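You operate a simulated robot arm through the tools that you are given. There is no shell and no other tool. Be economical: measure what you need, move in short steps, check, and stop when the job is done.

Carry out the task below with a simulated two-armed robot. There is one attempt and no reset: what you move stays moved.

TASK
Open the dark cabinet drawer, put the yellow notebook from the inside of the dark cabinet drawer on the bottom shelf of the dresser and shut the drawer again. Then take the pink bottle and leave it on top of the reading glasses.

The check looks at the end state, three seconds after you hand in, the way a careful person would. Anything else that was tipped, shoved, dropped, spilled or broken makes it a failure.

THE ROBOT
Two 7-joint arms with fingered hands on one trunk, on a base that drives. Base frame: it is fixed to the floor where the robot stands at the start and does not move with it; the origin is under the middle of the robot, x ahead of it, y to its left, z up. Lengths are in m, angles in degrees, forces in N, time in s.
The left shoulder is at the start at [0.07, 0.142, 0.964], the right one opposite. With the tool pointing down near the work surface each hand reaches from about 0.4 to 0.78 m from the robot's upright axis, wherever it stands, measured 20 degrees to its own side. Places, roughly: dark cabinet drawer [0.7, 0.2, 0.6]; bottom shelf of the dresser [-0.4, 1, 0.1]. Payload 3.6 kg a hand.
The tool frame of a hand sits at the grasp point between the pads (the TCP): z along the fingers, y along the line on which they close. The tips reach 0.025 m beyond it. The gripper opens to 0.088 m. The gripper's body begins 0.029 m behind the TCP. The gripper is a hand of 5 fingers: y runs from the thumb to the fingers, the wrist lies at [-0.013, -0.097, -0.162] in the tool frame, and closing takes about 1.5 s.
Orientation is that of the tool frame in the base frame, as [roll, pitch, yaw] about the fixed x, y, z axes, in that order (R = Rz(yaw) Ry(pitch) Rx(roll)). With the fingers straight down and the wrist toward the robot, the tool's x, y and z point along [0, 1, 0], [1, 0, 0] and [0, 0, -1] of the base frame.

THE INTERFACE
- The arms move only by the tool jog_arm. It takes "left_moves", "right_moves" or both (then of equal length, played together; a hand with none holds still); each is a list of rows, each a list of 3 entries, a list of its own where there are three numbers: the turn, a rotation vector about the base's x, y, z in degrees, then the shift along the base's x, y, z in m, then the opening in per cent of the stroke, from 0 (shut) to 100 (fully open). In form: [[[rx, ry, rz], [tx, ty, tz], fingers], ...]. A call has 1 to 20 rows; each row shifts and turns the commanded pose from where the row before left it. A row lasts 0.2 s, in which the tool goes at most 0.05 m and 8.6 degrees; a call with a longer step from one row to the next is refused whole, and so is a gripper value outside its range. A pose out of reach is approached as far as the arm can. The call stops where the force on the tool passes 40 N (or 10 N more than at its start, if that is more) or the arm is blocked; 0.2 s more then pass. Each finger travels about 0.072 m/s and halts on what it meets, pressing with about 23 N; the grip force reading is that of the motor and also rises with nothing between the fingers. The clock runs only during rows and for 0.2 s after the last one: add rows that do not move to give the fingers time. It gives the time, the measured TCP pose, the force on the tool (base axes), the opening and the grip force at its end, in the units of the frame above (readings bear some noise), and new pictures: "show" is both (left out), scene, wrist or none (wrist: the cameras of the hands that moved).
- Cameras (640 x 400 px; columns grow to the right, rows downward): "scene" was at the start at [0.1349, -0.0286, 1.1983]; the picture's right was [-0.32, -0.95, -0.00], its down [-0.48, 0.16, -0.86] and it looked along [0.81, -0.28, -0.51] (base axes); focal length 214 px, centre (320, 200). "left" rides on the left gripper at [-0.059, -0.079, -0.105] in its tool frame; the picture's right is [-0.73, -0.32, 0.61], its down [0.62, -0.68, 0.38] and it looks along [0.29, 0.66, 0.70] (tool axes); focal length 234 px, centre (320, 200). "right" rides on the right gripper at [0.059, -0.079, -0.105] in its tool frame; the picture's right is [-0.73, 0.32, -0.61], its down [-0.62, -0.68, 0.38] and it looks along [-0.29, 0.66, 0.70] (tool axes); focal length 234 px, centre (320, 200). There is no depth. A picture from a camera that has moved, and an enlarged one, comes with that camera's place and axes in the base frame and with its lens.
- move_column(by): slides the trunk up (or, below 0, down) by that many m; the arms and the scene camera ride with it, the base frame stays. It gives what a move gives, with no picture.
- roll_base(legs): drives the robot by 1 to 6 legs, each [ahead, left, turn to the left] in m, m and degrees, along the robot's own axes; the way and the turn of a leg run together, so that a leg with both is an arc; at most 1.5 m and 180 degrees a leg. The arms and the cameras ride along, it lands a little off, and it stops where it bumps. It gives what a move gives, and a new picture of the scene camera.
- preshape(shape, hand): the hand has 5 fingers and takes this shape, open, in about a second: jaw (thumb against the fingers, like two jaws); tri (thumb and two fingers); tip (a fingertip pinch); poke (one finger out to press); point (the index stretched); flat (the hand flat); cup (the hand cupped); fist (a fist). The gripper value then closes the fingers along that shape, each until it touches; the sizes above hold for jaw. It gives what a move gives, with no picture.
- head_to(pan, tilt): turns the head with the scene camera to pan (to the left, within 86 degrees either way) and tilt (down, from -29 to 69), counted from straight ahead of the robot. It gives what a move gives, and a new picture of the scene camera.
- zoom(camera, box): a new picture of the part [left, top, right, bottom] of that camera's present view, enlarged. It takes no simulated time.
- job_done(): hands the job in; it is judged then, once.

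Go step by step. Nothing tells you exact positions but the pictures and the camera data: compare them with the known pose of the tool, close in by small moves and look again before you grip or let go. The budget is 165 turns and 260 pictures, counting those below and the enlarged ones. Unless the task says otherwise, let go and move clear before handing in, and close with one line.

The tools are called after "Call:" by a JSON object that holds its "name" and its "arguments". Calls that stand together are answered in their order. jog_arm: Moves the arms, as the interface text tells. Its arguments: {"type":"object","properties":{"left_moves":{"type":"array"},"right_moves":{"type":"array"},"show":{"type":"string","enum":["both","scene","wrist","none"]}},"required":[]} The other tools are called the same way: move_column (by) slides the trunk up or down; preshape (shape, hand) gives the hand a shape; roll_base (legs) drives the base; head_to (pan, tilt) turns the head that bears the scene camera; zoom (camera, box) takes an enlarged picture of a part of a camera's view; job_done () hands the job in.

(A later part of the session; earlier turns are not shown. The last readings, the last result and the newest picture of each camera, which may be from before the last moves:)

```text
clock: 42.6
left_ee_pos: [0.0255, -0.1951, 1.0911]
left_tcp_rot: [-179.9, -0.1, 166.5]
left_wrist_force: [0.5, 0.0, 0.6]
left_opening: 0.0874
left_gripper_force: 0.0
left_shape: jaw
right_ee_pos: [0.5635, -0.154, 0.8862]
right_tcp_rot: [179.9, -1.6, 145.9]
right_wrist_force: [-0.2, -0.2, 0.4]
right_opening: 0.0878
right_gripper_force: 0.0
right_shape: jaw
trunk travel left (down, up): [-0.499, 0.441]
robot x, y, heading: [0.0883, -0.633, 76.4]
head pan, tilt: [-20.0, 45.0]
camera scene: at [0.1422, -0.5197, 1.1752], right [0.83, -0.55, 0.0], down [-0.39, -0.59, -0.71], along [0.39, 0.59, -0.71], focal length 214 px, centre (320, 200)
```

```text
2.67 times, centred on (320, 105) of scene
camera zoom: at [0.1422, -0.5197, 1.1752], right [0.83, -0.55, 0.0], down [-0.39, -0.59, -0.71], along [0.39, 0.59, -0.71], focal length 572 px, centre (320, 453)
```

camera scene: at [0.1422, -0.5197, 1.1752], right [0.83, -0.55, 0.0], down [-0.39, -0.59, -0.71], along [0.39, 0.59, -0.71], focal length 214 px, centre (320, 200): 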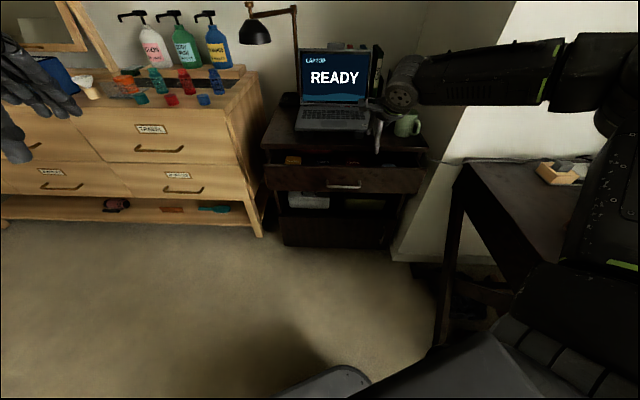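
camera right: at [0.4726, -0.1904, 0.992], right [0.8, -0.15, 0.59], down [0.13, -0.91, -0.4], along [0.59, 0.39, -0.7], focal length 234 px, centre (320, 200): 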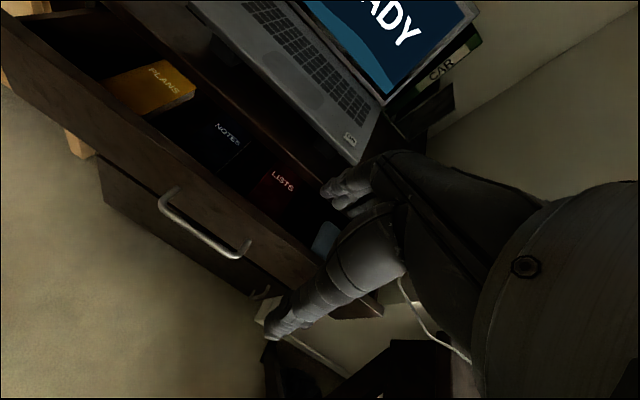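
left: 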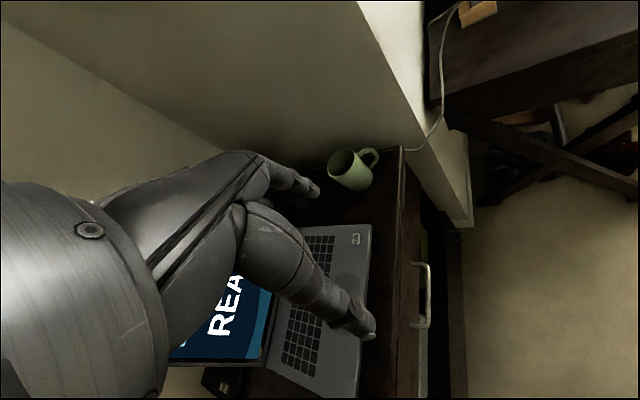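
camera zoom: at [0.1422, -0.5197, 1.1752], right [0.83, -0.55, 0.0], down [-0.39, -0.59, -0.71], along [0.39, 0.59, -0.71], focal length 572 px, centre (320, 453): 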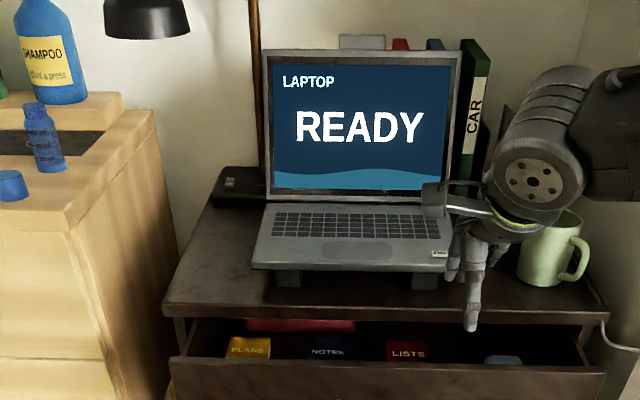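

The yellow PLANS notebook lies at the left front of the drawer. The drawer board's top edge is at about z 0.71, running from (0.32,0.12) to (0.80,-0.21); I'll bring the right hand above it to pull it further.

Call:
{"name": "jog_arm", "arguments": {"right_moves": [[[0, 0, 0], [0.016, 0.018, -0.025], 60], [[0, 0, 0], [0.016, 0.018, -0.035], 60], [[0, 0, 0], [0.016, 0.018, -0.035], 60], [[0, 0, 0], [0.015, 0.017, -0.03], 60], [[0, 0, 0], [0, 0, 0], 60]]}}

Call:
{"name": "zoom", "arguments": {"camera": "scene", "box": [280, 80, 440, 210]}}

```text
clock: 43.9
left_ee_pos: [0.0252, -0.1963, 1.0898]
left_tcp_rot: [-180.0, 0.0, 166.4]
left_wrist_force: [0.6, -0.4, 0.6]
left_opening: 0.0875
left_gripper_force: 0.0
left_shape: jaw
right_ee_pos: [0.6276, -0.0833, 0.7602]
right_tcp_rot: [179.9, -1.8, 145.8]
right_wrist_force: [0.8, -0.5, -1.2]
right_opening: 0.0532
right_gripper_force: 0.0
right_shape: jaw
trunk travel left (down, up): [-0.499, 0.441]
robot x, y, heading: [0.091, -0.6379, 76.4]
head pan, tilt: [-20.0, 45.0]
camera scene: at [0.1418, -0.5203, 1.1753], right [0.83, -0.55, 0.0], down [-0.39, -0.59, -0.71], along [0.39, 0.59, -0.71], focal length 214 px, centre (320, 200)
camera right: at [0.5363, -0.1199, 0.8669], right [0.8, -0.15, 0.59], down [0.13, -0.91, -0.4], along [0.59, 0.39, -0.7], focal length 234 px, centre (320, 200)
```

scene: 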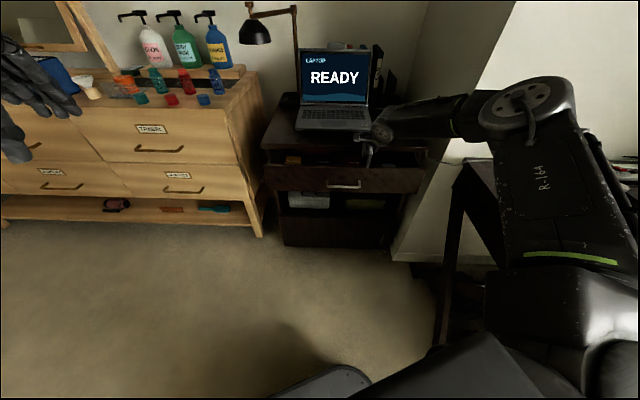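
right: 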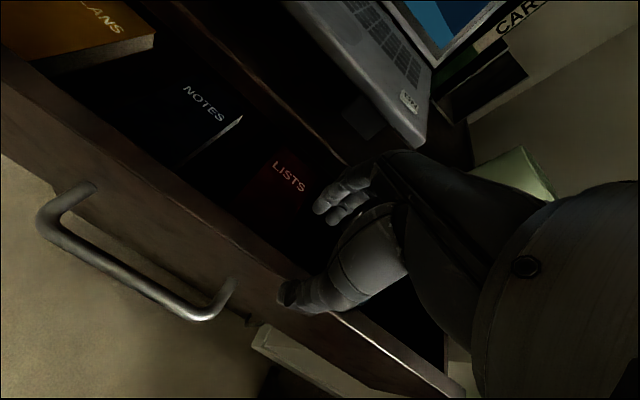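

```text
3.08 times, centred on (360, 145) of scene
camera zoom: at [0.1418, -0.5203, 1.1753], right [0.83, -0.55, 0.0], down [-0.39, -0.59, -0.71], along [0.39, 0.59, -0.71], focal length 660 px, centre (197, 369)
```

zoom: 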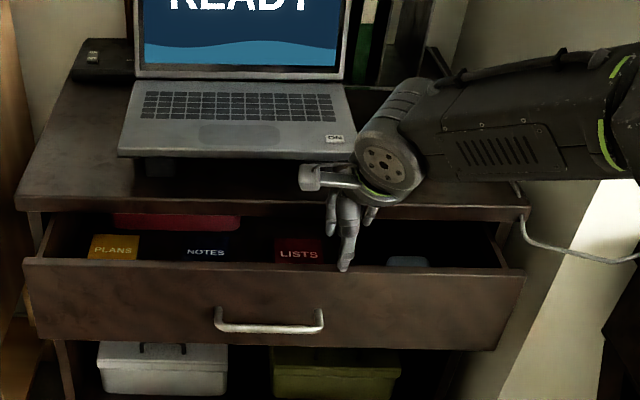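

Call:
{"name": "zoom", "arguments": {"camera": "right", "box": [160, 150, 480, 400]}}

```text
1.60 times, centred on (320, 275) of right
camera zoom: at [0.5363, -0.1199, 0.8669], right [0.8, -0.15, 0.59], down [0.13, -0.91, -0.4], along [0.59, 0.39, -0.7], focal length 375 px, centre (320, 80)
```

zoom: 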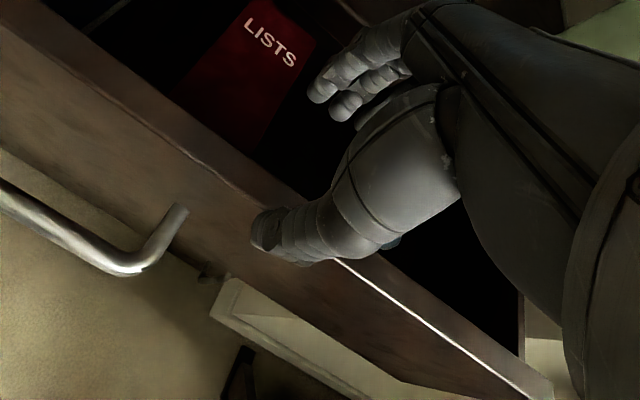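

The thumb should clear the board on the outside by about 1 cm. I'll descend carefully.

Call:
{"name": "jog_arm", "arguments": {"right_moves": [[[0, 0, 0], [0, 0, -0.02], 60], [[0, 0, 0], [0, 0, -0.02], 60], [[0, 0, 0], [0, 0, -0.012], 60], [[0, 0, 0], [0, 0, 0], 60]], "show": "wrist"}}

Call:
{"name": "zoom", "arguments": {"camera": "scene", "box": [280, 80, 440, 210]}}

```text
clock: 44.9
left_ee_pos: [0.0251, -0.1943, 1.0903]
left_tcp_rot: [-179.9, 0.0, 166.6]
left_wrist_force: [-0.5, -0.3, -0.2]
left_opening: 0.0877
left_gripper_force: 0.0
left_shape: jaw
right_ee_pos: [0.6267, -0.0855, 0.7205]
right_tcp_rot: [179.9, -1.6, 145.9]
right_wrist_force: [-0.7, 0.1, 0.7]
right_opening: 0.0531
right_gripper_force: 0.1
right_shape: jaw
right hand out of reach, approached as far as the arm can: row 3
trunk travel left (down, up): [-0.499, 0.441]
robot x, y, heading: [0.0841, -0.635, 76.4]
head pan, tilt: [-20.0, 45.0]
camera right: at [0.5357, -0.1208, 0.8281], right [0.8, -0.15, 0.59], down [0.12, -0.91, -0.4], along [0.59, 0.39, -0.7], focal length 234 px, centre (320, 200)
```

right: 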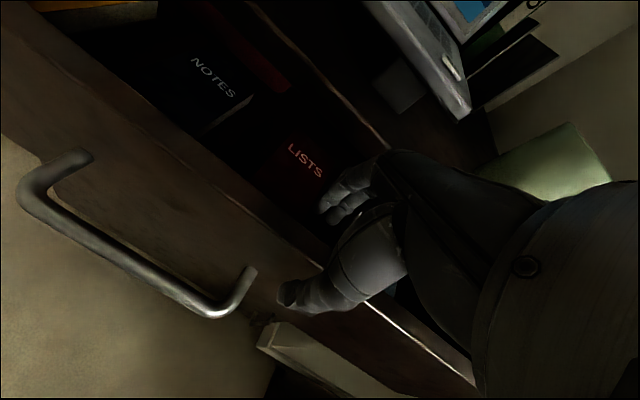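

```text
3.08 times, centred on (360, 145) of scene
camera zoom: at [0.1421, -0.5195, 1.1752], right [0.83, -0.55, 0.0], down [-0.39, -0.59, -0.71], along [0.39, 0.59, -0.71], focal length 660 px, centre (197, 369)
```

zoom: 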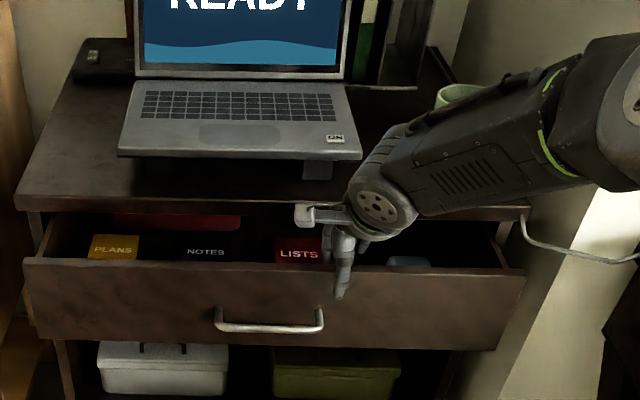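

Thumb outside, fingers inside. I'll drop the trunk 1.5 cm, grip the board and pull 10 cm.

Call:
{"name": "move_column", "arguments": {"by": -0.015}}

Call:
{"name": "jog_arm", "arguments": {"right_moves": [[[0, 0, 0], [0, 0, 0], 20], [[0, 0, 0], [0, 0, 0], 10], [[0, 0, 0], [0, 0, 0], 10], [[0, 0, 0], [0, 0, 0], 10], [[0, 0, 0], [-0.0115, -0.0165, 0], 10], [[0, 0, 0], [-0.0115, -0.0165, 0], 10], [[0, 0, 0], [-0.0115, -0.0165, 0], 10], [[0, 0, 0], [-0.0115, -0.0165, 0], 10], [[0, 0, 0], [-0.0115, -0.0165, 0], 10], [[0, 0, 0], [0, 0, 0], 10]]}}

```text
clock: 45.5
left_ee_pos: [0.0265, -0.1955, 1.0752]
left_tcp_rot: [-180.0, 0.1, 166.6]
left_wrist_force: [-0.1, 0.8, 0.0]
left_opening: 0.0877
left_gripper_force: 0.0
left_shape: jaw
right_ee_pos: [0.6276, -0.0867, 0.7074]
right_tcp_rot: [179.8, -1.6, 145.9]
right_wrist_force: [0.2, -0.3, 0.1]
right_opening: 0.0532
right_gripper_force: 0.0
right_shape: jaw
trunk travel left (down, up): [-0.484, 0.456]
robot x, y, heading: [0.0846, -0.6388, 76.5]
head pan, tilt: [-20.0, 45.0]
```

```text
clock: 47.7
left_ee_pos: [0.025, -0.1951, 1.0743]
left_tcp_rot: [-179.9, 0.0, 166.6]
left_wrist_force: [-0.1, -0.1, 1.1]
left_opening: 0.0878
left_gripper_force: 0.1
left_shape: jaw
right_ee_pos: [0.5693, -0.1688, 0.7069]
right_tcp_rot: [179.9, -1.6, 145.9]
right_wrist_force: [-2.0, -1.0, -0.3]
right_opening: 0.0092
right_gripper_force: 0.1
right_shape: jaw
trunk travel left (down, up): [-0.484, 0.456]
robot x, y, heading: [0.0885, -0.6332, 76.5]
head pan, tilt: [-20.0, 45.0]
camera scene: at [0.1418, -0.5194, 1.1602], right [0.83, -0.55, 0.0], down [-0.39, -0.59, -0.71], along [0.39, 0.59, -0.71], focal length 214 px, centre (320, 200)
camera right: at [0.4779, -0.2041, 0.8134], right [0.8, -0.15, 0.59], down [0.12, -0.91, -0.4], along [0.59, 0.39, -0.7], focal length 234 px, centre (320, 200)
```

scene: 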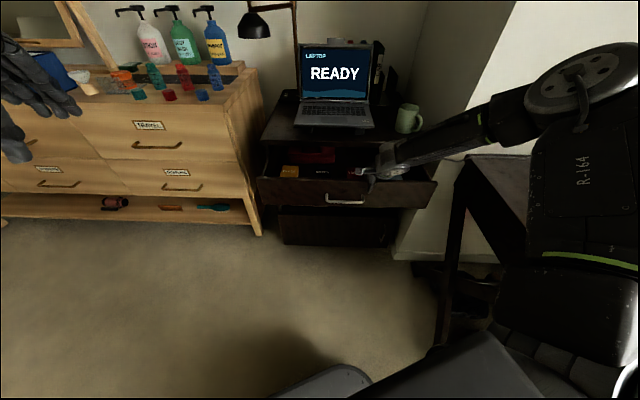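
right: 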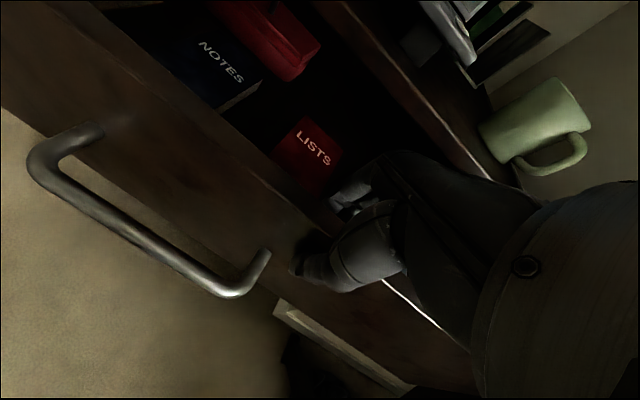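

The drawer follows nicely. I'll pull about 4 cm more and then let go and lift clear.

Call:
{"name": "jog_arm", "arguments": {"right_moves": [[[0, 0, 0], [-0.0115, -0.0165, 0], 8], [[0, 0, 0], [-0.0115, -0.0165, 0], 8], [[0, 0, 0], [0, 0, 0], 60], [[0, 0, 0], [0, 0, 0], 60], [[0, 0, 0], [0, 0, 0], 60], [[0, 0, 0], [0, 0, 0.035], 60], [[0, 0, 0], [0, 0, 0.045], 60], [[0, 0, 0], [0, 0, 0.045], 60], [[0, 0, 0], [0, 0, 0.045], 60]]}}

Call:
{"name": "zoom", "arguments": {"camera": "scene", "box": [240, 80, 450, 220]}}

```text
clock: 49.7
left_ee_pos: [0.026, -0.1945, 1.075]
left_tcp_rot: [-180.0, 0.0, 166.5]
left_wrist_force: [-0.7, -0.4, 0.3]
left_opening: 0.0875
left_gripper_force: 0.1
left_shape: jaw
right_ee_pos: [0.5471, -0.2002, 0.8781]
right_tcp_rot: [179.9, -1.5, 145.9]
right_wrist_force: [0.1, -0.2, 0.2]
right_opening: 0.0524
right_gripper_force: 0.0
right_shape: jaw
trunk travel left (down, up): [-0.484, 0.456]
robot x, y, heading: [0.0824, -0.64, 76.1]
head pan, tilt: [-20.0, 45.0]
camera scene: at [0.1416, -0.5202, 1.1602], right [0.83, -0.55, 0.0], down [-0.39, -0.59, -0.71], along [0.39, 0.59, -0.71], focal length 214 px, centre (320, 200)
camera right: at [0.455, -0.2367, 0.984], right [0.8, -0.15, 0.59], down [0.13, -0.91, -0.4], along [0.59, 0.39, -0.7], focal length 234 px, centre (320, 200)
```

scene: 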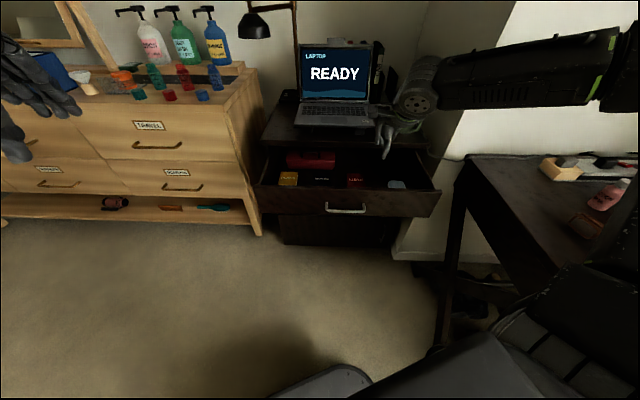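
right: 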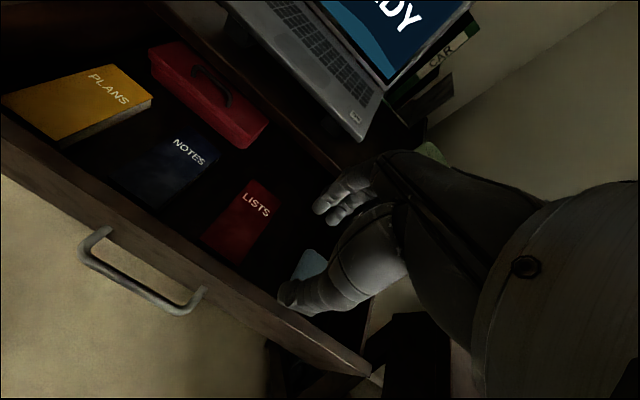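

```text
2.86 times, centred on (345, 150) of scene
camera zoom: at [0.1416, -0.5202, 1.1602], right [0.83, -0.55, 0.0], down [-0.39, -0.59, -0.71], along [0.39, 0.59, -0.71], focal length 613 px, centre (249, 343)
```

zoom: 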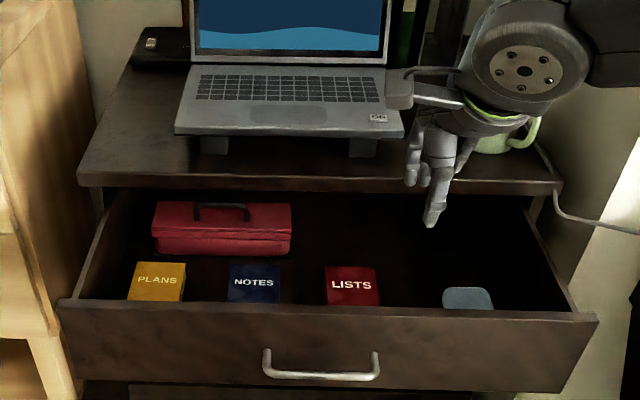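

The drawer is wide open and the yellow notebook lies flat, about 6.6 × 12.5 cm, centred near (0.376, 0.05), top at z 0.644. I'll bring the right hand over it with a 90° yaw so it closes across the narrow side.

Call:
{"name": "jog_arm", "arguments": {"right_moves": [[[0, 0, 8.2], [-0.0156, 0.0228, 0], 100], [[0, 0, 8.2], [-0.0156, 0.0228, 0], 100], [[0, 0, 8.2], [-0.0156, 0.0228, 0], 100], [[0, 0, 8.2], [-0.0156, 0.0228, 0], 100], [[0, 0, 8.2], [-0.0156, 0.0228, 0], 100], [[0, 0, 8.2], [-0.0156, 0.0228, 0], 100], [[0, 0, 8.2], [-0.0156, 0.0228, 0], 100], [[0, 0, 8.2], [-0.0156, 0.0228, 0], 100], [[0, 0, 8.2], [-0.0156, 0.0228, 0], 100], [[0, 0, 8.2], [-0.0156, 0.0228, 0], 100], [[0, 0, 8.2], [-0.0156, 0.0228, 0], 100], [[0, 0, 0], [0, 0, 0], 100]]}}

```text
clock: 52.3
left_ee_pos: [0.0258, -0.195, 1.074]
left_tcp_rot: [-179.9, 0.0, 166.4]
left_wrist_force: [-0.2, -0.4, 0.5]
left_opening: 0.0877
left_gripper_force: 0.0
left_shape: jaw
right_ee_pos: [0.3874, -0.0758, 0.8804]
right_tcp_rot: [179.8, -1.5, -124.0]
right_wrist_force: [-0.5, 0.1, 0.1]
right_opening: 0.0878
right_gripper_force: 0.0
right_shape: jaw
right hand out of reach, approached as far as the arm can: row 8, 9, 10, 11
trunk travel left (down, up): [-0.484, 0.456]
robot x, y, heading: [0.0847, -0.6393, 76.3]
head pan, tilt: [-20.0, 45.0]
camera scene: at [0.1422, -0.5195, 1.1602], right [0.83, -0.55, 0.0], down [-0.39, -0.59, -0.71], along [0.39, 0.59, -0.71], focal length 214 px, centre (320, 200)
camera right: at [0.4208, -0.1675, 0.9848], right [0.15, 0.8, 0.59], down [0.91, 0.13, -0.4], along [-0.4, 0.59, -0.7], focal length 234 px, centre (320, 200)
```

scene: 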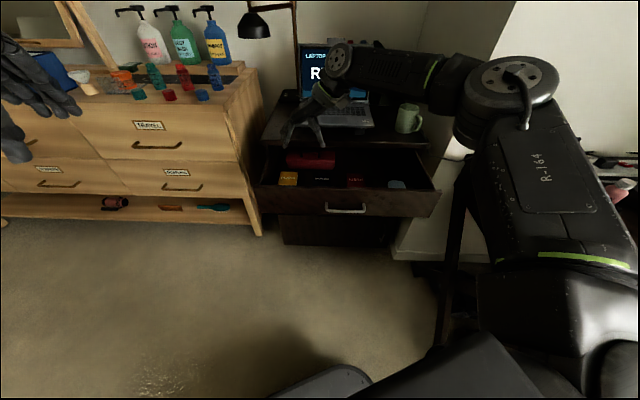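
right: 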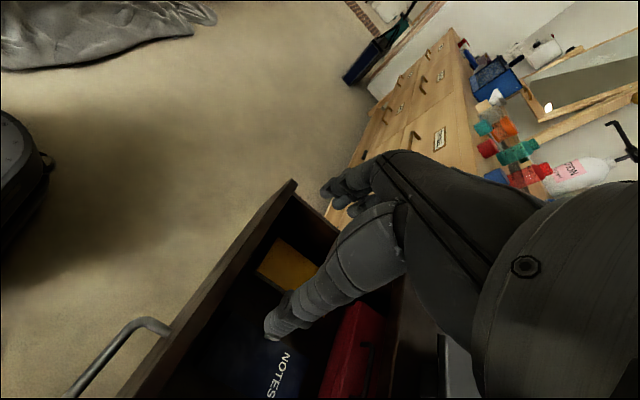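

The arm is short by about 13 cm, so I'll drive that distance toward the notebook.

Call:
{"name": "roll_base", "arguments": {"legs": [[0.12, 0.04, 0]]}}

Call:
{"name": "jog_arm", "arguments": {"right_moves": [[[0, 0, 0], [0, 0, -0.03], 100], [[0, 0, 0], [0, 0, -0.03], 100]]}}

```text
clock: 53.5
left_ee_pos: [0.0155, -0.0687, 1.074]
left_tcp_rot: [-179.9, 0.0, 166.5]
left_wrist_force: [0.1, 0.2, -0.3]
left_opening: 0.0877
left_gripper_force: 0.1
left_shape: jaw
right_ee_pos: [0.3785, 0.0514, 0.8782]
right_tcp_rot: [179.9, -1.6, -124.0]
right_wrist_force: [-0.1, 0.5, -1.0]
right_opening: 0.0876
right_gripper_force: 0.0
right_shape: jaw
trunk travel left (down, up): [-0.484, 0.456]
robot x, y, heading: [0.073, -0.5113, 76.3]
head pan, tilt: [-20.0, 45.0]
camera scene: at [0.1317, -0.3925, 1.1601], right [0.83, -0.55, 0.0], down [-0.39, -0.59, -0.71], along [0.39, 0.59, -0.71], focal length 214 px, centre (320, 200)
```

scene: 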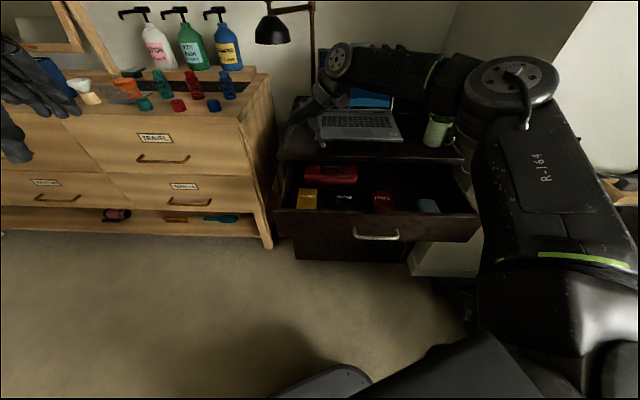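

```text
clock: 54.1
left_ee_pos: [0.0151, -0.0682, 1.0745]
left_tcp_rot: [-179.9, 0.0, 166.5]
left_wrist_force: [-0.3, -0.5, 0.4]
left_opening: 0.0877
left_gripper_force: 0.0
left_shape: jaw
right_ee_pos: [0.378, 0.0451, 0.8195]
right_tcp_rot: [179.8, -1.4, -123.9]
right_wrist_force: [0.4, -0.3, -0.3]
right_opening: 0.0878
right_gripper_force: 0.0
right_shape: jaw
right hand out of reach, approached as far as the arm can: row 2
trunk travel left (down, up): [-0.484, 0.456]
robot x, y, heading: [0.0768, -0.5083, 76.3]
head pan, tilt: [-20.0, 45.0]
camera scene: at [0.1319, -0.3929, 1.1601], right [0.83, -0.55, 0.0], down [-0.39, -0.59, -0.71], along [0.39, 0.59, -0.71], focal length 214 px, centre (320, 200)
camera right: at [0.4114, -0.0467, 0.9251], right [0.15, 0.79, 0.59], down [0.91, 0.13, -0.4], along [-0.39, 0.59, -0.7], focal length 234 px, centre (320, 200)
```

scene: 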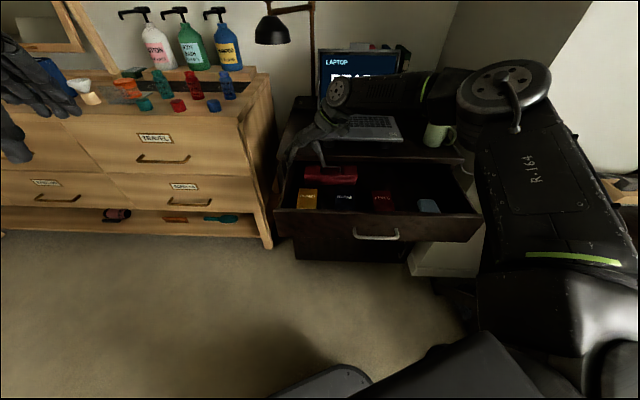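
right: 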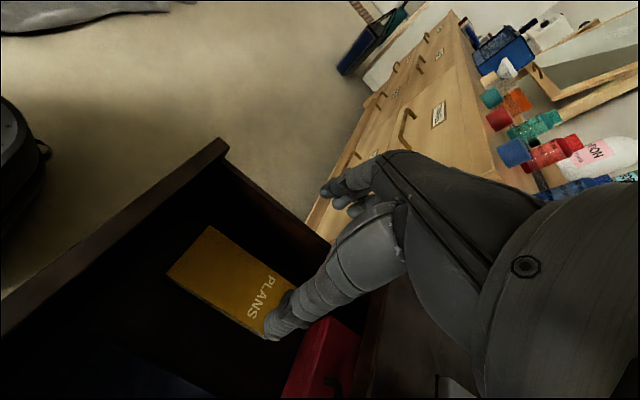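

Estimates agree; the hand is over the notebook. Lowering the trunk keeps the arm shape, so I'll use it to descend 12 cm and check.

Call:
{"name": "move_column", "arguments": {"by": -0.12}}

Call:
{"name": "jog_arm", "arguments": {"right_moves": [[[0, 0, 0], [0, 0.006, 0], 100], [[0, 0, 0], [0, 0, 0], 100]]}}

```text
clock: 55.6
left_ee_pos: [0.0153, -0.0682, 0.9548]
left_tcp_rot: [-179.9, 0.1, 166.5]
left_wrist_force: [0.2, 0.6, 0.6]
left_opening: 0.0878
left_gripper_force: 0.2
left_shape: jaw
right_ee_pos: [0.3776, 0.0453, 0.6994]
right_tcp_rot: [179.8, -1.4, -124.0]
right_wrist_force: [0.1, -0.2, -1.0]
right_opening: 0.0877
right_gripper_force: 0.0
right_shape: jaw
trunk travel left (down, up): [-0.364, 0.576]
robot x, y, heading: [0.0777, -0.5099, 76.5]
head pan, tilt: [-20.0, 45.0]
```

```text
clock: 56.2
left_ee_pos: [0.0144, -0.0681, 0.953]
left_tcp_rot: [-179.9, 0.0, 166.5]
left_wrist_force: [0.3, 0.3, 0.6]
left_opening: 0.0876
left_gripper_force: 0.1
left_shape: jaw
right_ee_pos: [0.3771, 0.045, 0.6995]
right_tcp_rot: [179.7, -1.5, -123.9]
right_wrist_force: [-0.1, -0.1, 0.5]
right_opening: 0.0877
right_gripper_force: 0.1
right_shape: jaw
right hand out of reach, approached as far as the arm can: row 1
trunk travel left (down, up): [-0.364, 0.576]
robot x, y, heading: [0.0771, -0.5106, 76.6]
head pan, tilt: [-20.0, 45.0]
camera scene: at [0.1318, -0.3932, 1.0402], right [0.83, -0.55, 0.0], down [-0.39, -0.59, -0.71], along [0.39, 0.59, -0.71], focal length 214 px, centre (320, 200)
camera right: at [0.4113, -0.047, 0.8055], right [0.15, 0.79, 0.59], down [0.91, 0.13, -0.4], along [-0.39, 0.59, -0.7], focal length 234 px, centre (320, 200)
```

scene: 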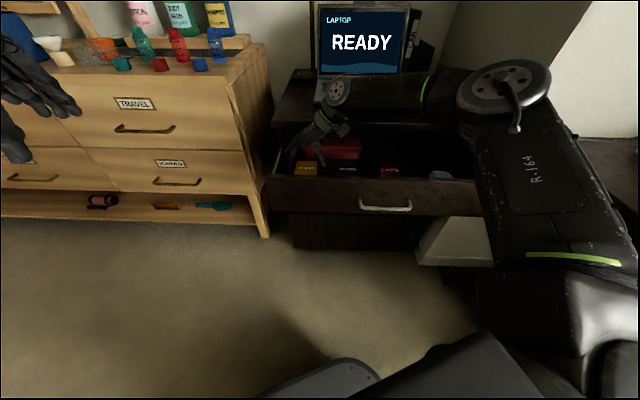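
right: 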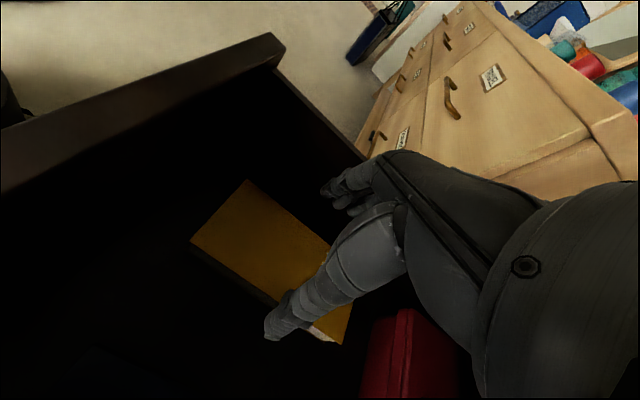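

The fingers straddle the notebook. I'll descend by trunk in steps until tips are near the drawer floor.

Call:
{"name": "move_column", "arguments": {"by": -0.045}}

Call:
{"name": "jog_arm", "arguments": {"right_moves": [[[0, 0, 0], [0, 0, 0], 100]], "show": "wrist"}}

Call:
{"name": "zoom", "arguments": {"camera": "scene", "box": [250, 60, 450, 220]}}

```text
clock: 57.1
left_ee_pos: [0.0155, -0.0698, 0.9091]
left_tcp_rot: [-179.9, 0.1, 166.6]
left_wrist_force: [-0.5, -0.1, -1.1]
left_opening: 0.0878
left_gripper_force: 0.0
left_shape: jaw
right_ee_pos: [0.3789, 0.0442, 0.6552]
right_tcp_rot: [179.8, -1.5, -124.1]
right_wrist_force: [-0.2, -0.4, -0.2]
right_opening: 0.0877
right_gripper_force: 0.0
right_shape: jaw
trunk travel left (down, up): [-0.319, 0.621]
robot x, y, heading: [0.0773, -0.5078, 76.4]
head pan, tilt: [-20.0, 45.0]
```

```text
clock: 57.5
left_ee_pos: [0.0151, -0.0688, 0.9098]
left_tcp_rot: [-179.9, 0.0, 166.4]
left_wrist_force: [0.7, -0.3, 0.2]
left_opening: 0.0874
left_gripper_force: 0.0
left_shape: jaw
right_ee_pos: [0.3783, 0.0448, 0.6548]
right_tcp_rot: [179.8, -1.5, -124.1]
right_wrist_force: [0.1, -0.1, 0.9]
right_opening: 0.0878
right_gripper_force: 0.0
right_shape: jaw
trunk travel left (down, up): [-0.319, 0.621]
robot x, y, heading: [0.0763, -0.512, 76.6]
head pan, tilt: [-20.0, 45.0]
camera right: at [0.4113, -0.0471, 0.7605], right [0.15, 0.79, 0.59], down [0.91, 0.13, -0.4], along [-0.39, 0.59, -0.7], focal length 234 px, centre (320, 200)
```

right: 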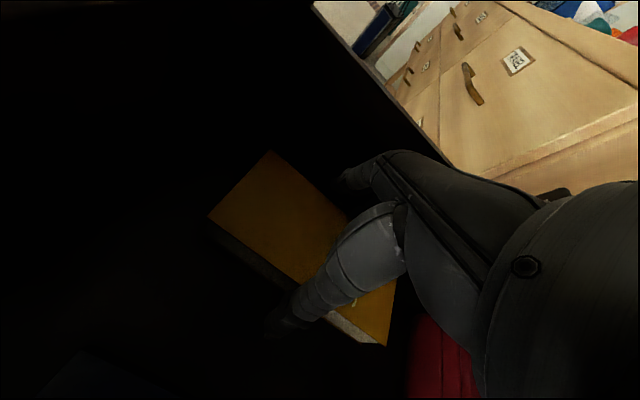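

```text
2.50 times, centred on (350, 140) of scene
camera zoom: at [0.1318, -0.3933, 0.9952], right [0.83, -0.55, 0.0], down [-0.39, -0.59, -0.71], along [0.39, 0.59, -0.71], focal length 536 px, centre (245, 350)
```

zoom: 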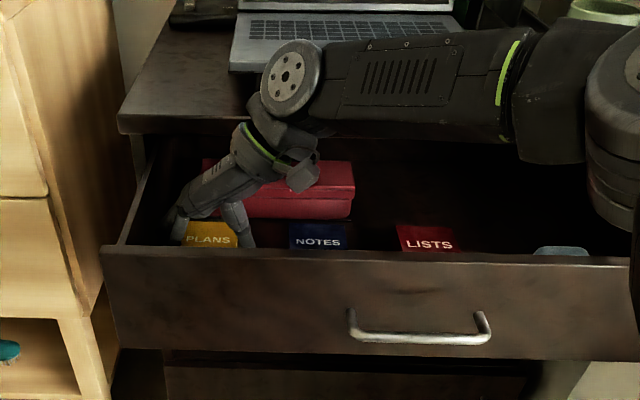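

Call:
{"name": "move_column", "arguments": {"by": -0.012}}

Call:
{"name": "jog_arm", "arguments": {"right_moves": [[[0, 0, 0], [0, 0, 0], 80], [[0, 0, 0], [0, 0, 0], 60], [[0, 0, 0], [0, 0, 0], 50], [[0, 0, 0], [0, 0, 0], 50], [[0, 0, 0], [0, 0, 0], 50], [[0, 0, 0], [0, 0, 0], 50]], "show": "wrist"}}

```text
clock: 58.1
left_ee_pos: [0.0148, -0.0688, 0.8974]
left_tcp_rot: [-179.9, 0.0, 166.5]
left_wrist_force: [-0.3, 0.0, -0.6]
left_opening: 0.0877
left_gripper_force: 0.1
left_shape: jaw
right_ee_pos: [0.3782, 0.0459, 0.6415]
right_tcp_rot: [179.8, -1.5, -124.0]
right_wrist_force: [-0.6, 1.2, 0.4]
right_opening: 0.0878
right_gripper_force: 0.1
right_shape: jaw
trunk travel left (down, up): [-0.307, 0.633]
robot x, y, heading: [0.0781, -0.5106, 76.2]
head pan, tilt: [-20.0, 45.0]
```

```text
clock: 59.5
left_ee_pos: [0.0153, -0.0689, 0.8975]
left_tcp_rot: [-179.9, 0.0, 166.5]
left_wrist_force: [-0.2, -0.4, -0.7]
left_opening: 0.0876
left_gripper_force: 0.1
left_shape: jaw
right_ee_pos: [0.3786, 0.0438, 0.642]
right_tcp_rot: [179.8, -1.4, -124.0]
right_wrist_force: [-0.2, 0.3, 0.0]
right_opening: 0.0615
right_gripper_force: 23.1
right_shape: jaw
trunk travel left (down, up): [-0.307, 0.633]
robot x, y, heading: [0.0756, -0.5124, 76.2]
head pan, tilt: [-20.0, 45.0]
camera right: at [0.4113, -0.047, 0.7484], right [0.15, 0.79, 0.59], down [0.91, 0.13, -0.4], along [-0.39, 0.59, -0.7], focal length 234 px, centre (320, 200)
```

right: 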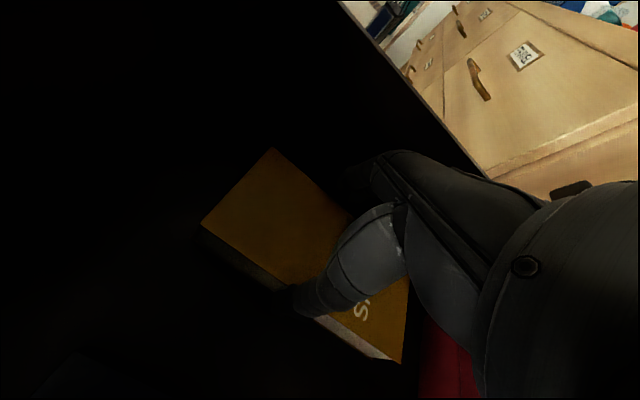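

Gripped at 6.2 cm. I'll raise the trunk to lift it out and look.

Call:
{"name": "move_column", "arguments": {"by": 0.2}}

Call:
{"name": "jog_arm", "arguments": {"right_moves": [[[0, 0, 0], [0, 0, 0], 40]]}}

```text
clock: 61.7
left_ee_pos: [0.0156, -0.0693, 1.0973]
left_tcp_rot: [-179.9, 0.0, 166.6]
left_wrist_force: [-0.1, 0.8, 0.7]
left_opening: 0.0878
left_gripper_force: 0.0
left_shape: jaw
right_ee_pos: [0.3781, 0.0456, 0.8414]
right_tcp_rot: [179.8, -1.5, -124.0]
right_wrist_force: [0.3, 0.7, -0.8]
right_opening: 0.0612
right_gripper_force: 23.0
right_shape: jaw
trunk travel left (down, up): [-0.507, 0.433]
robot x, y, heading: [0.074, -0.5124, 76.2]
head pan, tilt: [-20.0, 45.0]
```

```text
clock: 62.1
left_ee_pos: [0.015, -0.0688, 1.0978]
left_tcp_rot: [-179.9, 0.0, 166.4]
left_wrist_force: [-0.1, -0.6, -0.2]
left_opening: 0.0876
left_gripper_force: 0.0
left_shape: jaw
right_ee_pos: [0.3778, 0.0448, 0.8436]
right_tcp_rot: [179.7, -1.6, -124.0]
right_wrist_force: [0.5, -0.3, -1.1]
right_opening: 0.0614
right_gripper_force: 22.7
right_shape: jaw
trunk travel left (down, up): [-0.507, 0.433]
robot x, y, heading: [0.0756, -0.5096, 76.1]
head pan, tilt: [-20.0, 45.0]
camera scene: at [0.1319, -0.3931, 1.1831], right [0.83, -0.55, 0.0], down [-0.39, -0.59, -0.71], along [0.39, 0.59, -0.71], focal length 214 px, centre (320, 200)
camera right: at [0.4114, -0.0469, 0.9483], right [0.15, 0.79, 0.59], down [0.91, 0.13, -0.4], along [-0.39, 0.59, -0.7], focal length 234 px, centre (320, 200)
```

scene: 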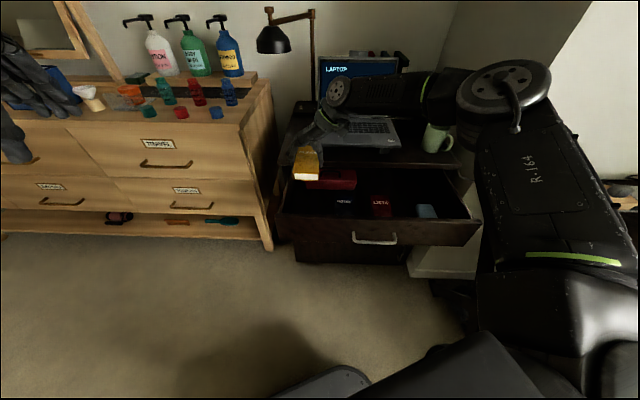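
right: 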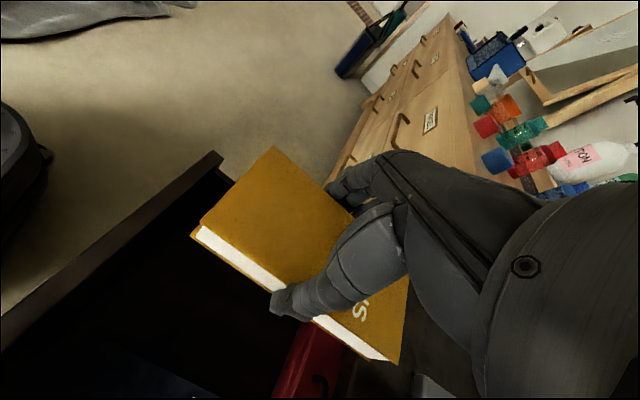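

The notebook is out. Now I'll drive to the dresser (its front runs parallel to the cabinet front) and look at its bottom shelf.

Call:
{"name": "roll_base", "arguments": {"legs": [[0.12, 0.6, -20], [0.05, 0.7, 0]]}}

Call:
{"name": "head_to", "arguments": {"pan": -15, "tilt": 50}}

```text
clock: 69.0
left_ee_pos: [-0.8792, 0.6982, 1.0974]
left_tcp_rot: [-180.0, -0.1, 146.5]
left_wrist_force: [0.0, 0.5, 0.1]
left_opening: 0.0877
left_gripper_force: 0.1
left_shape: jaw
right_ee_pos: [-0.4992, 0.6801, 0.8424]
right_tcp_rot: [179.9, -1.6, -144.2]
right_wrist_force: [-0.6, 1.1, -2.2]
right_opening: 0.0614
right_gripper_force: 23.2
right_shape: jaw
trunk travel left (down, up): [-0.507, 0.433]
robot x, y, heading: [-0.9783, 0.265, 56.5]
head pan, tilt: [-20.0, 45.0]
camera scene: at [-0.882, 0.3532, 1.1832], right [0.59, -0.81, 0.0], down [-0.57, -0.42, -0.71], along [0.57, 0.42, -0.71], focal length 214 px, centre (320, 200)
```

scene: 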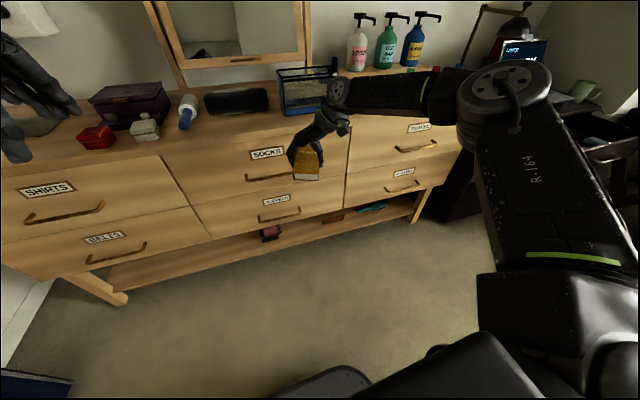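

```text
clock: 69.6
left_ee_pos: [-0.8796, 0.6967, 1.0975]
left_tcp_rot: [-179.9, 0.0, 146.4]
left_wrist_force: [0.1, 0.2, 0.1]
left_opening: 0.0875
left_gripper_force: 0.0
left_shape: jaw
right_ee_pos: [-0.4997, 0.6793, 0.8427]
right_tcp_rot: [179.7, -1.5, -144.1]
right_wrist_force: [0.1, -0.3, -2.5]
right_opening: 0.0612
right_gripper_force: 22.5
right_shape: jaw
trunk travel left (down, up): [-0.507, 0.433]
robot x, y, heading: [-0.9746, 0.2644, 56.4]
head pan, tilt: [-15.0, 50.0]
camera scene: at [-0.8894, 0.3557, 1.1763], right [0.66, -0.75, 0.0], down [-0.58, -0.51, -0.64], along [0.48, 0.42, -0.77], focal length 214 px, centre (320, 200)
```

scene: 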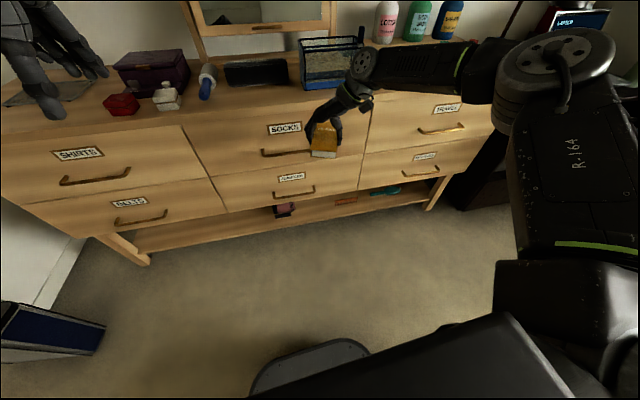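

There's plenty of free shelf left of the pink roll, but the opening between shelf and lower drawers looks only ~13 cm high. I'll lower the trunk to see the shelf geometry properly.

Call:
{"name": "move_column", "arguments": {"by": -0.48}}

Call:
{"name": "head_to", "arguments": {"pan": 5, "tilt": 25}}

```text
refused: -0.48 is not a number from -0.4 to 0.4
```

```text
clock: 70.5
left_ee_pos: [-0.8786, 0.6985, 1.0974]
left_tcp_rot: [-179.9, 0.0, 146.5]
left_wrist_force: [-0.7, 0.0, 0.0]
left_opening: 0.0879
left_gripper_force: 0.0
left_shape: jaw
right_ee_pos: [-0.4987, 0.6796, 0.8428]
right_tcp_rot: [179.7, -1.5, -144.1]
right_wrist_force: [0.0, 0.0, -0.5]
right_opening: 0.0614
right_gripper_force: 23.3
right_shape: jaw
trunk travel left (down, up): [-0.507, 0.433]
robot x, y, heading: [-0.9771, 0.2614, 56.2]
head pan, tilt: [5.0, 25.0]
camera scene: at [-0.9029, 0.3856, 1.2137], right [0.88, -0.48, 0.0], down [-0.2, -0.37, -0.91], along [0.44, 0.79, -0.42], focal length 214 px, centre (320, 200)
```

scene: 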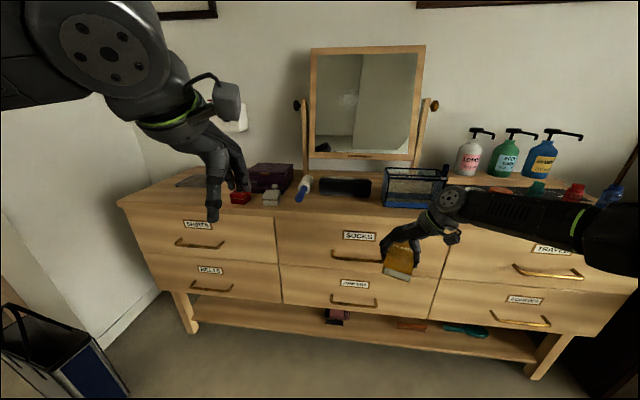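

Call:
{"name": "move_column", "arguments": {"by": -0.4}}

Call:
{"name": "head_to", "arguments": {"pan": -5, "tilt": 30}}

Call:
{"name": "zoom", "arguments": {"camera": "scene", "box": [80, 80, 480, 330]}}

```text
clock: 74.3
left_ee_pos: [-0.8795, 0.6977, 0.6976]
left_tcp_rot: [-179.9, -0.1, 146.4]
left_wrist_force: [0.2, 0.4, -0.1]
left_opening: 0.0878
left_gripper_force: 0.0
left_shape: jaw
right_ee_pos: [-0.4989, 0.6803, 0.4428]
right_tcp_rot: [179.7, -1.5, -144.2]
right_wrist_force: [0.0, 0.2, -0.8]
right_opening: 0.0614
right_gripper_force: 23.0
right_shape: jaw
trunk travel left (down, up): [-0.107, 0.833]
robot x, y, heading: [-0.9743, 0.2601, 56.3]
head pan, tilt: [5.0, 25.0]
```

```text
clock: 75.1
left_ee_pos: [-0.8795, 0.6977, 0.6968]
left_tcp_rot: [-180.0, 0.0, 146.3]
left_wrist_force: [0.2, -0.2, 0.3]
left_opening: 0.0878
left_gripper_force: 0.0
left_shape: jaw
right_ee_pos: [-0.5001, 0.6787, 0.4425]
right_tcp_rot: [179.9, -1.5, -144.2]
right_wrist_force: [0.3, -0.7, -0.8]
right_opening: 0.0613
right_gripper_force: 23.0
right_shape: jaw
trunk travel left (down, up): [-0.107, 0.833]
robot x, y, heading: [-0.9743, 0.2608, 56.3]
head pan, tilt: [-5.0, 30.0]
camera scene: at [-0.8908, 0.3754, 0.8058], right [0.78, -0.63, 0.0], down [-0.31, -0.39, -0.87], along [0.54, 0.68, -0.5], focal length 214 px, centre (320, 200)
```

scene: 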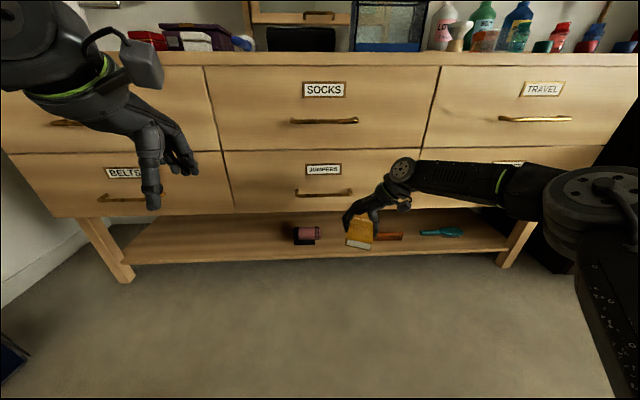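

```text
1.60 times, centred on (280, 205) of scene
camera zoom: at [-0.8908, 0.3754, 0.8058], right [0.78, -0.63, 0.0], down [-0.31, -0.39, -0.87], along [0.54, 0.68, -0.5], focal length 343 px, centre (384, 192)
```

zoom: 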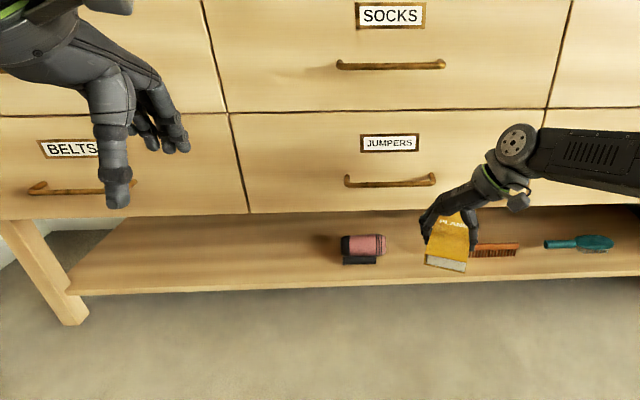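

I need accurate shelf heights, so I'll take a second zoomed view from 0.3 m higher.

Call:
{"name": "move_column", "arguments": {"by": 0.3}}

Call:
{"name": "zoom", "arguments": {"camera": "scene", "box": [160, 240, 400, 390]}}

```text
clock: 78.1
left_ee_pos: [-0.8796, 0.6983, 0.9981]
left_tcp_rot: [-179.9, -0.1, 146.4]
left_wrist_force: [-0.5, -1.2, -0.2]
left_opening: 0.0875
left_gripper_force: 0.0
left_shape: jaw
right_ee_pos: [-0.4987, 0.6797, 0.7417]
right_tcp_rot: [179.8, -1.5, -144.1]
right_wrist_force: [-0.7, 0.5, -1.2]
right_opening: 0.0613
right_gripper_force: 22.4
right_shape: jaw
trunk travel left (down, up): [-0.407, 0.533]
robot x, y, heading: [-0.9753, 0.2638, 56.4]
head pan, tilt: [-5.0, 30.0]
```

```text
2.67 times, centred on (280, 315) of scene
camera zoom: at [-0.8907, 0.3755, 1.1057], right [0.78, -0.63, 0.0], down [-0.31, -0.39, -0.87], along [0.54, 0.68, -0.5], focal length 572 px, centre (427, -107)
```

zoom: 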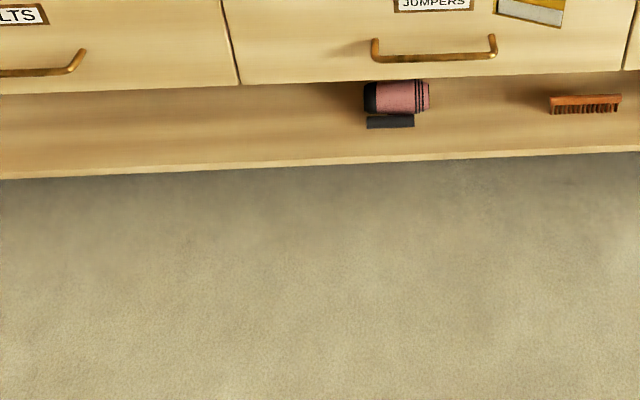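

Shelf top is at about z 0.12, with ~25 cm of height below the drawers. I'll carry the notebook tilted 35° to keep the hand low, go to a spot 25 cm left of the pink roll, and insert by driving forward.

Call:
{"name": "roll_base", "arguments": {"legs": [[0.06, 0.406, 0]]}}

Call:
{"name": "jog_arm", "arguments": {"right_moves": [[[4.1, -5.7, 0], [0, 0, 0], 40], [[4.1, -5.7, 0], [0, 0, 0], 40], [[4.1, -5.7, 0], [0, 0, 0], 40], [[4.1, -5.7, 0], [0, 0, 0], 40], [[4.1, -5.7, 0], [0, 0, 0], 40], [[0, 0, 0], [0, 0, 0], 40]]}}

```text
clock: 80.6
left_ee_pos: [-1.1842, 0.9757, 0.9959]
left_tcp_rot: [-179.9, 0.1, 146.3]
left_wrist_force: [-0.9, 0.7, -0.6]
left_opening: 0.0876
left_gripper_force: 0.1
left_shape: jaw
right_ee_pos: [-0.8049, 0.9568, 0.7413]
right_tcp_rot: [179.9, -1.4, -144.4]
right_wrist_force: [-0.3, 0.7, -1.2]
right_opening: 0.0612
right_gripper_force: 23.3
right_shape: jaw
trunk travel left (down, up): [-0.407, 0.533]
robot x, y, heading: [-1.2788, 0.5394, 56.1]
head pan, tilt: [-5.0, 30.0]
camera scene: at [-1.197, 0.6527, 1.1058], right [0.78, -0.63, 0.0], down [-0.31, -0.39, -0.87], along [0.54, 0.67, -0.5], focal length 214 px, centre (320, 200)
```

scene: 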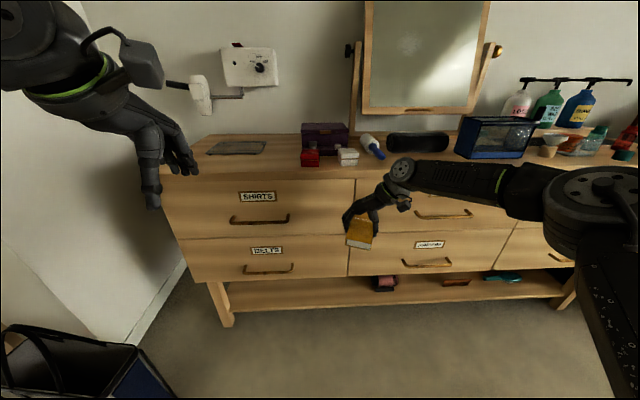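

```text
clock: 82.0
left_ee_pos: [-1.1832, 0.9753, 0.9984]
left_tcp_rot: [-179.9, 0.0, 146.1]
left_wrist_force: [0.5, 0.1, -0.3]
left_opening: 0.0877
left_gripper_force: 0.2
left_shape: jaw
right_ee_pos: [-0.8028, 0.9553, 0.7422]
right_tcp_rot: [179.8, 33.5, -144.2]
right_wrist_force: [0.5, 0.0, -1.6]
right_opening: 0.0612
right_gripper_force: 22.6
right_shape: jaw
trunk travel left (down, up): [-0.407, 0.533]
robot x, y, heading: [-1.2825, 0.5367, 55.9]
head pan, tilt: [-5.0, 30.0]
camera scene: at [-1.196, 0.6522, 1.1057], right [0.78, -0.63, 0.0], down [-0.31, -0.39, -0.87], along [0.54, 0.67, -0.5], focal length 214 px, centre (320, 200)
camera right: at [-0.8457, 0.8272, 0.7965], right [0.03, 0.42, 0.91], down [0.99, -0.12, 0.02], along [0.12, 0.9, -0.42], focal length 234 px, centre (320, 200)
```

scene: 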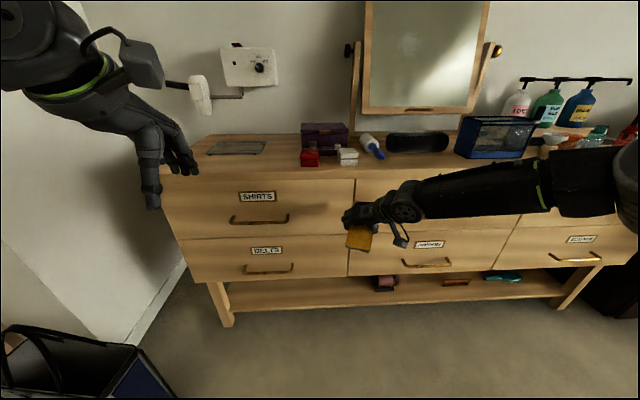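
right: 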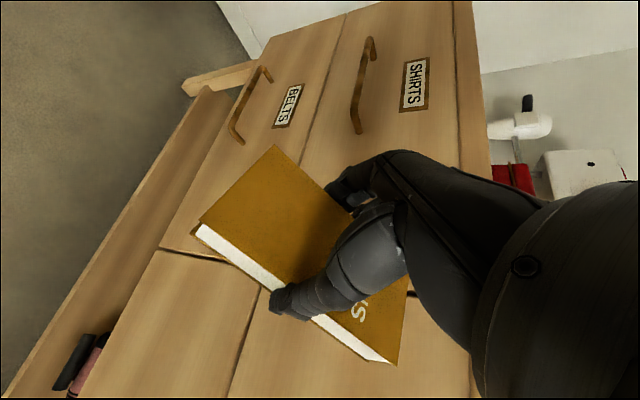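

Tilted as wanted. Now lower the trunk and arm in front of the opening.

Call:
{"name": "move_column", "arguments": {"by": -0.4}}

Call:
{"name": "jog_arm", "arguments": {"right_moves": [[[0, 0, 0], [0, 0, -0.035], 40], [[0, 0, 0], [0, 0, -0.035], 40], [[0, 0, 0], [0, 0, -0.035], 40], [[0, 0, 0], [0, 0, -0.035], 40], [[0, 0, 0], [0, 0, 0], 40]]}}

```text
clock: 85.8
left_ee_pos: [-1.1846, 0.9749, 0.5973]
left_tcp_rot: [180.0, 0.0, 146.1]
left_wrist_force: [-0.1, -1.1, 0.7]
left_opening: 0.0878
left_gripper_force: 0.1
left_shape: jaw
right_ee_pos: [-0.8044, 0.9557, 0.342]
right_tcp_rot: [179.9, 33.6, -144.3]
right_wrist_force: [-0.5, -0.1, -2.1]
right_opening: 0.0612
right_gripper_force: 23.4
right_shape: jaw
trunk travel left (down, up): [-0.007, 0.933]
robot x, y, heading: [-1.2787, 0.5416, 56.0]
head pan, tilt: [-5.0, 30.0]
```

```text
clock: 87.0
left_ee_pos: [-1.1853, 0.9739, 0.5985]
left_tcp_rot: [180.0, 0.0, 146.2]
left_wrist_force: [-0.5, -0.5, -0.2]
left_opening: 0.0878
left_gripper_force: 0.0
left_shape: jaw
right_ee_pos: [-0.803, 0.942, 0.2142]
right_tcp_rot: [179.9, 33.5, -144.3]
right_wrist_force: [0.1, -0.1, -1.2]
right_opening: 0.0611
right_gripper_force: 22.6
right_shape: jaw
right hand out of reach, approached as far as the arm can: row 4
trunk travel left (down, up): [-0.007, 0.933]
robot x, y, heading: [-1.2786, 0.5392, 56.2]
head pan, tilt: [-5.0, 30.0]
camera scene: at [-1.1966, 0.6522, 0.7058], right [0.78, -0.63, 0.0], down [-0.31, -0.39, -0.87], along [0.54, 0.67, -0.5], focal length 214 px, centre (320, 200)
camera right: at [-0.8448, 0.8146, 0.2678], right [0.03, 0.42, 0.91], down [0.99, -0.12, 0.02], along [0.12, 0.9, -0.42], focal length 234 px, centre (320, 200)
```

scene: 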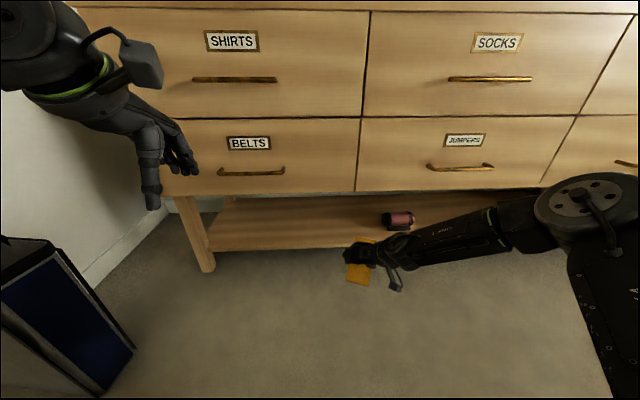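
right: 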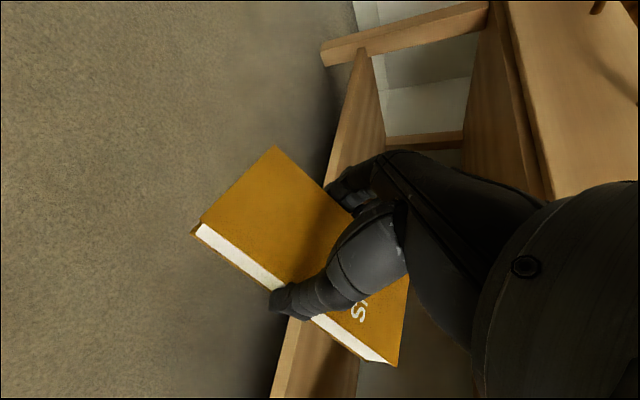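

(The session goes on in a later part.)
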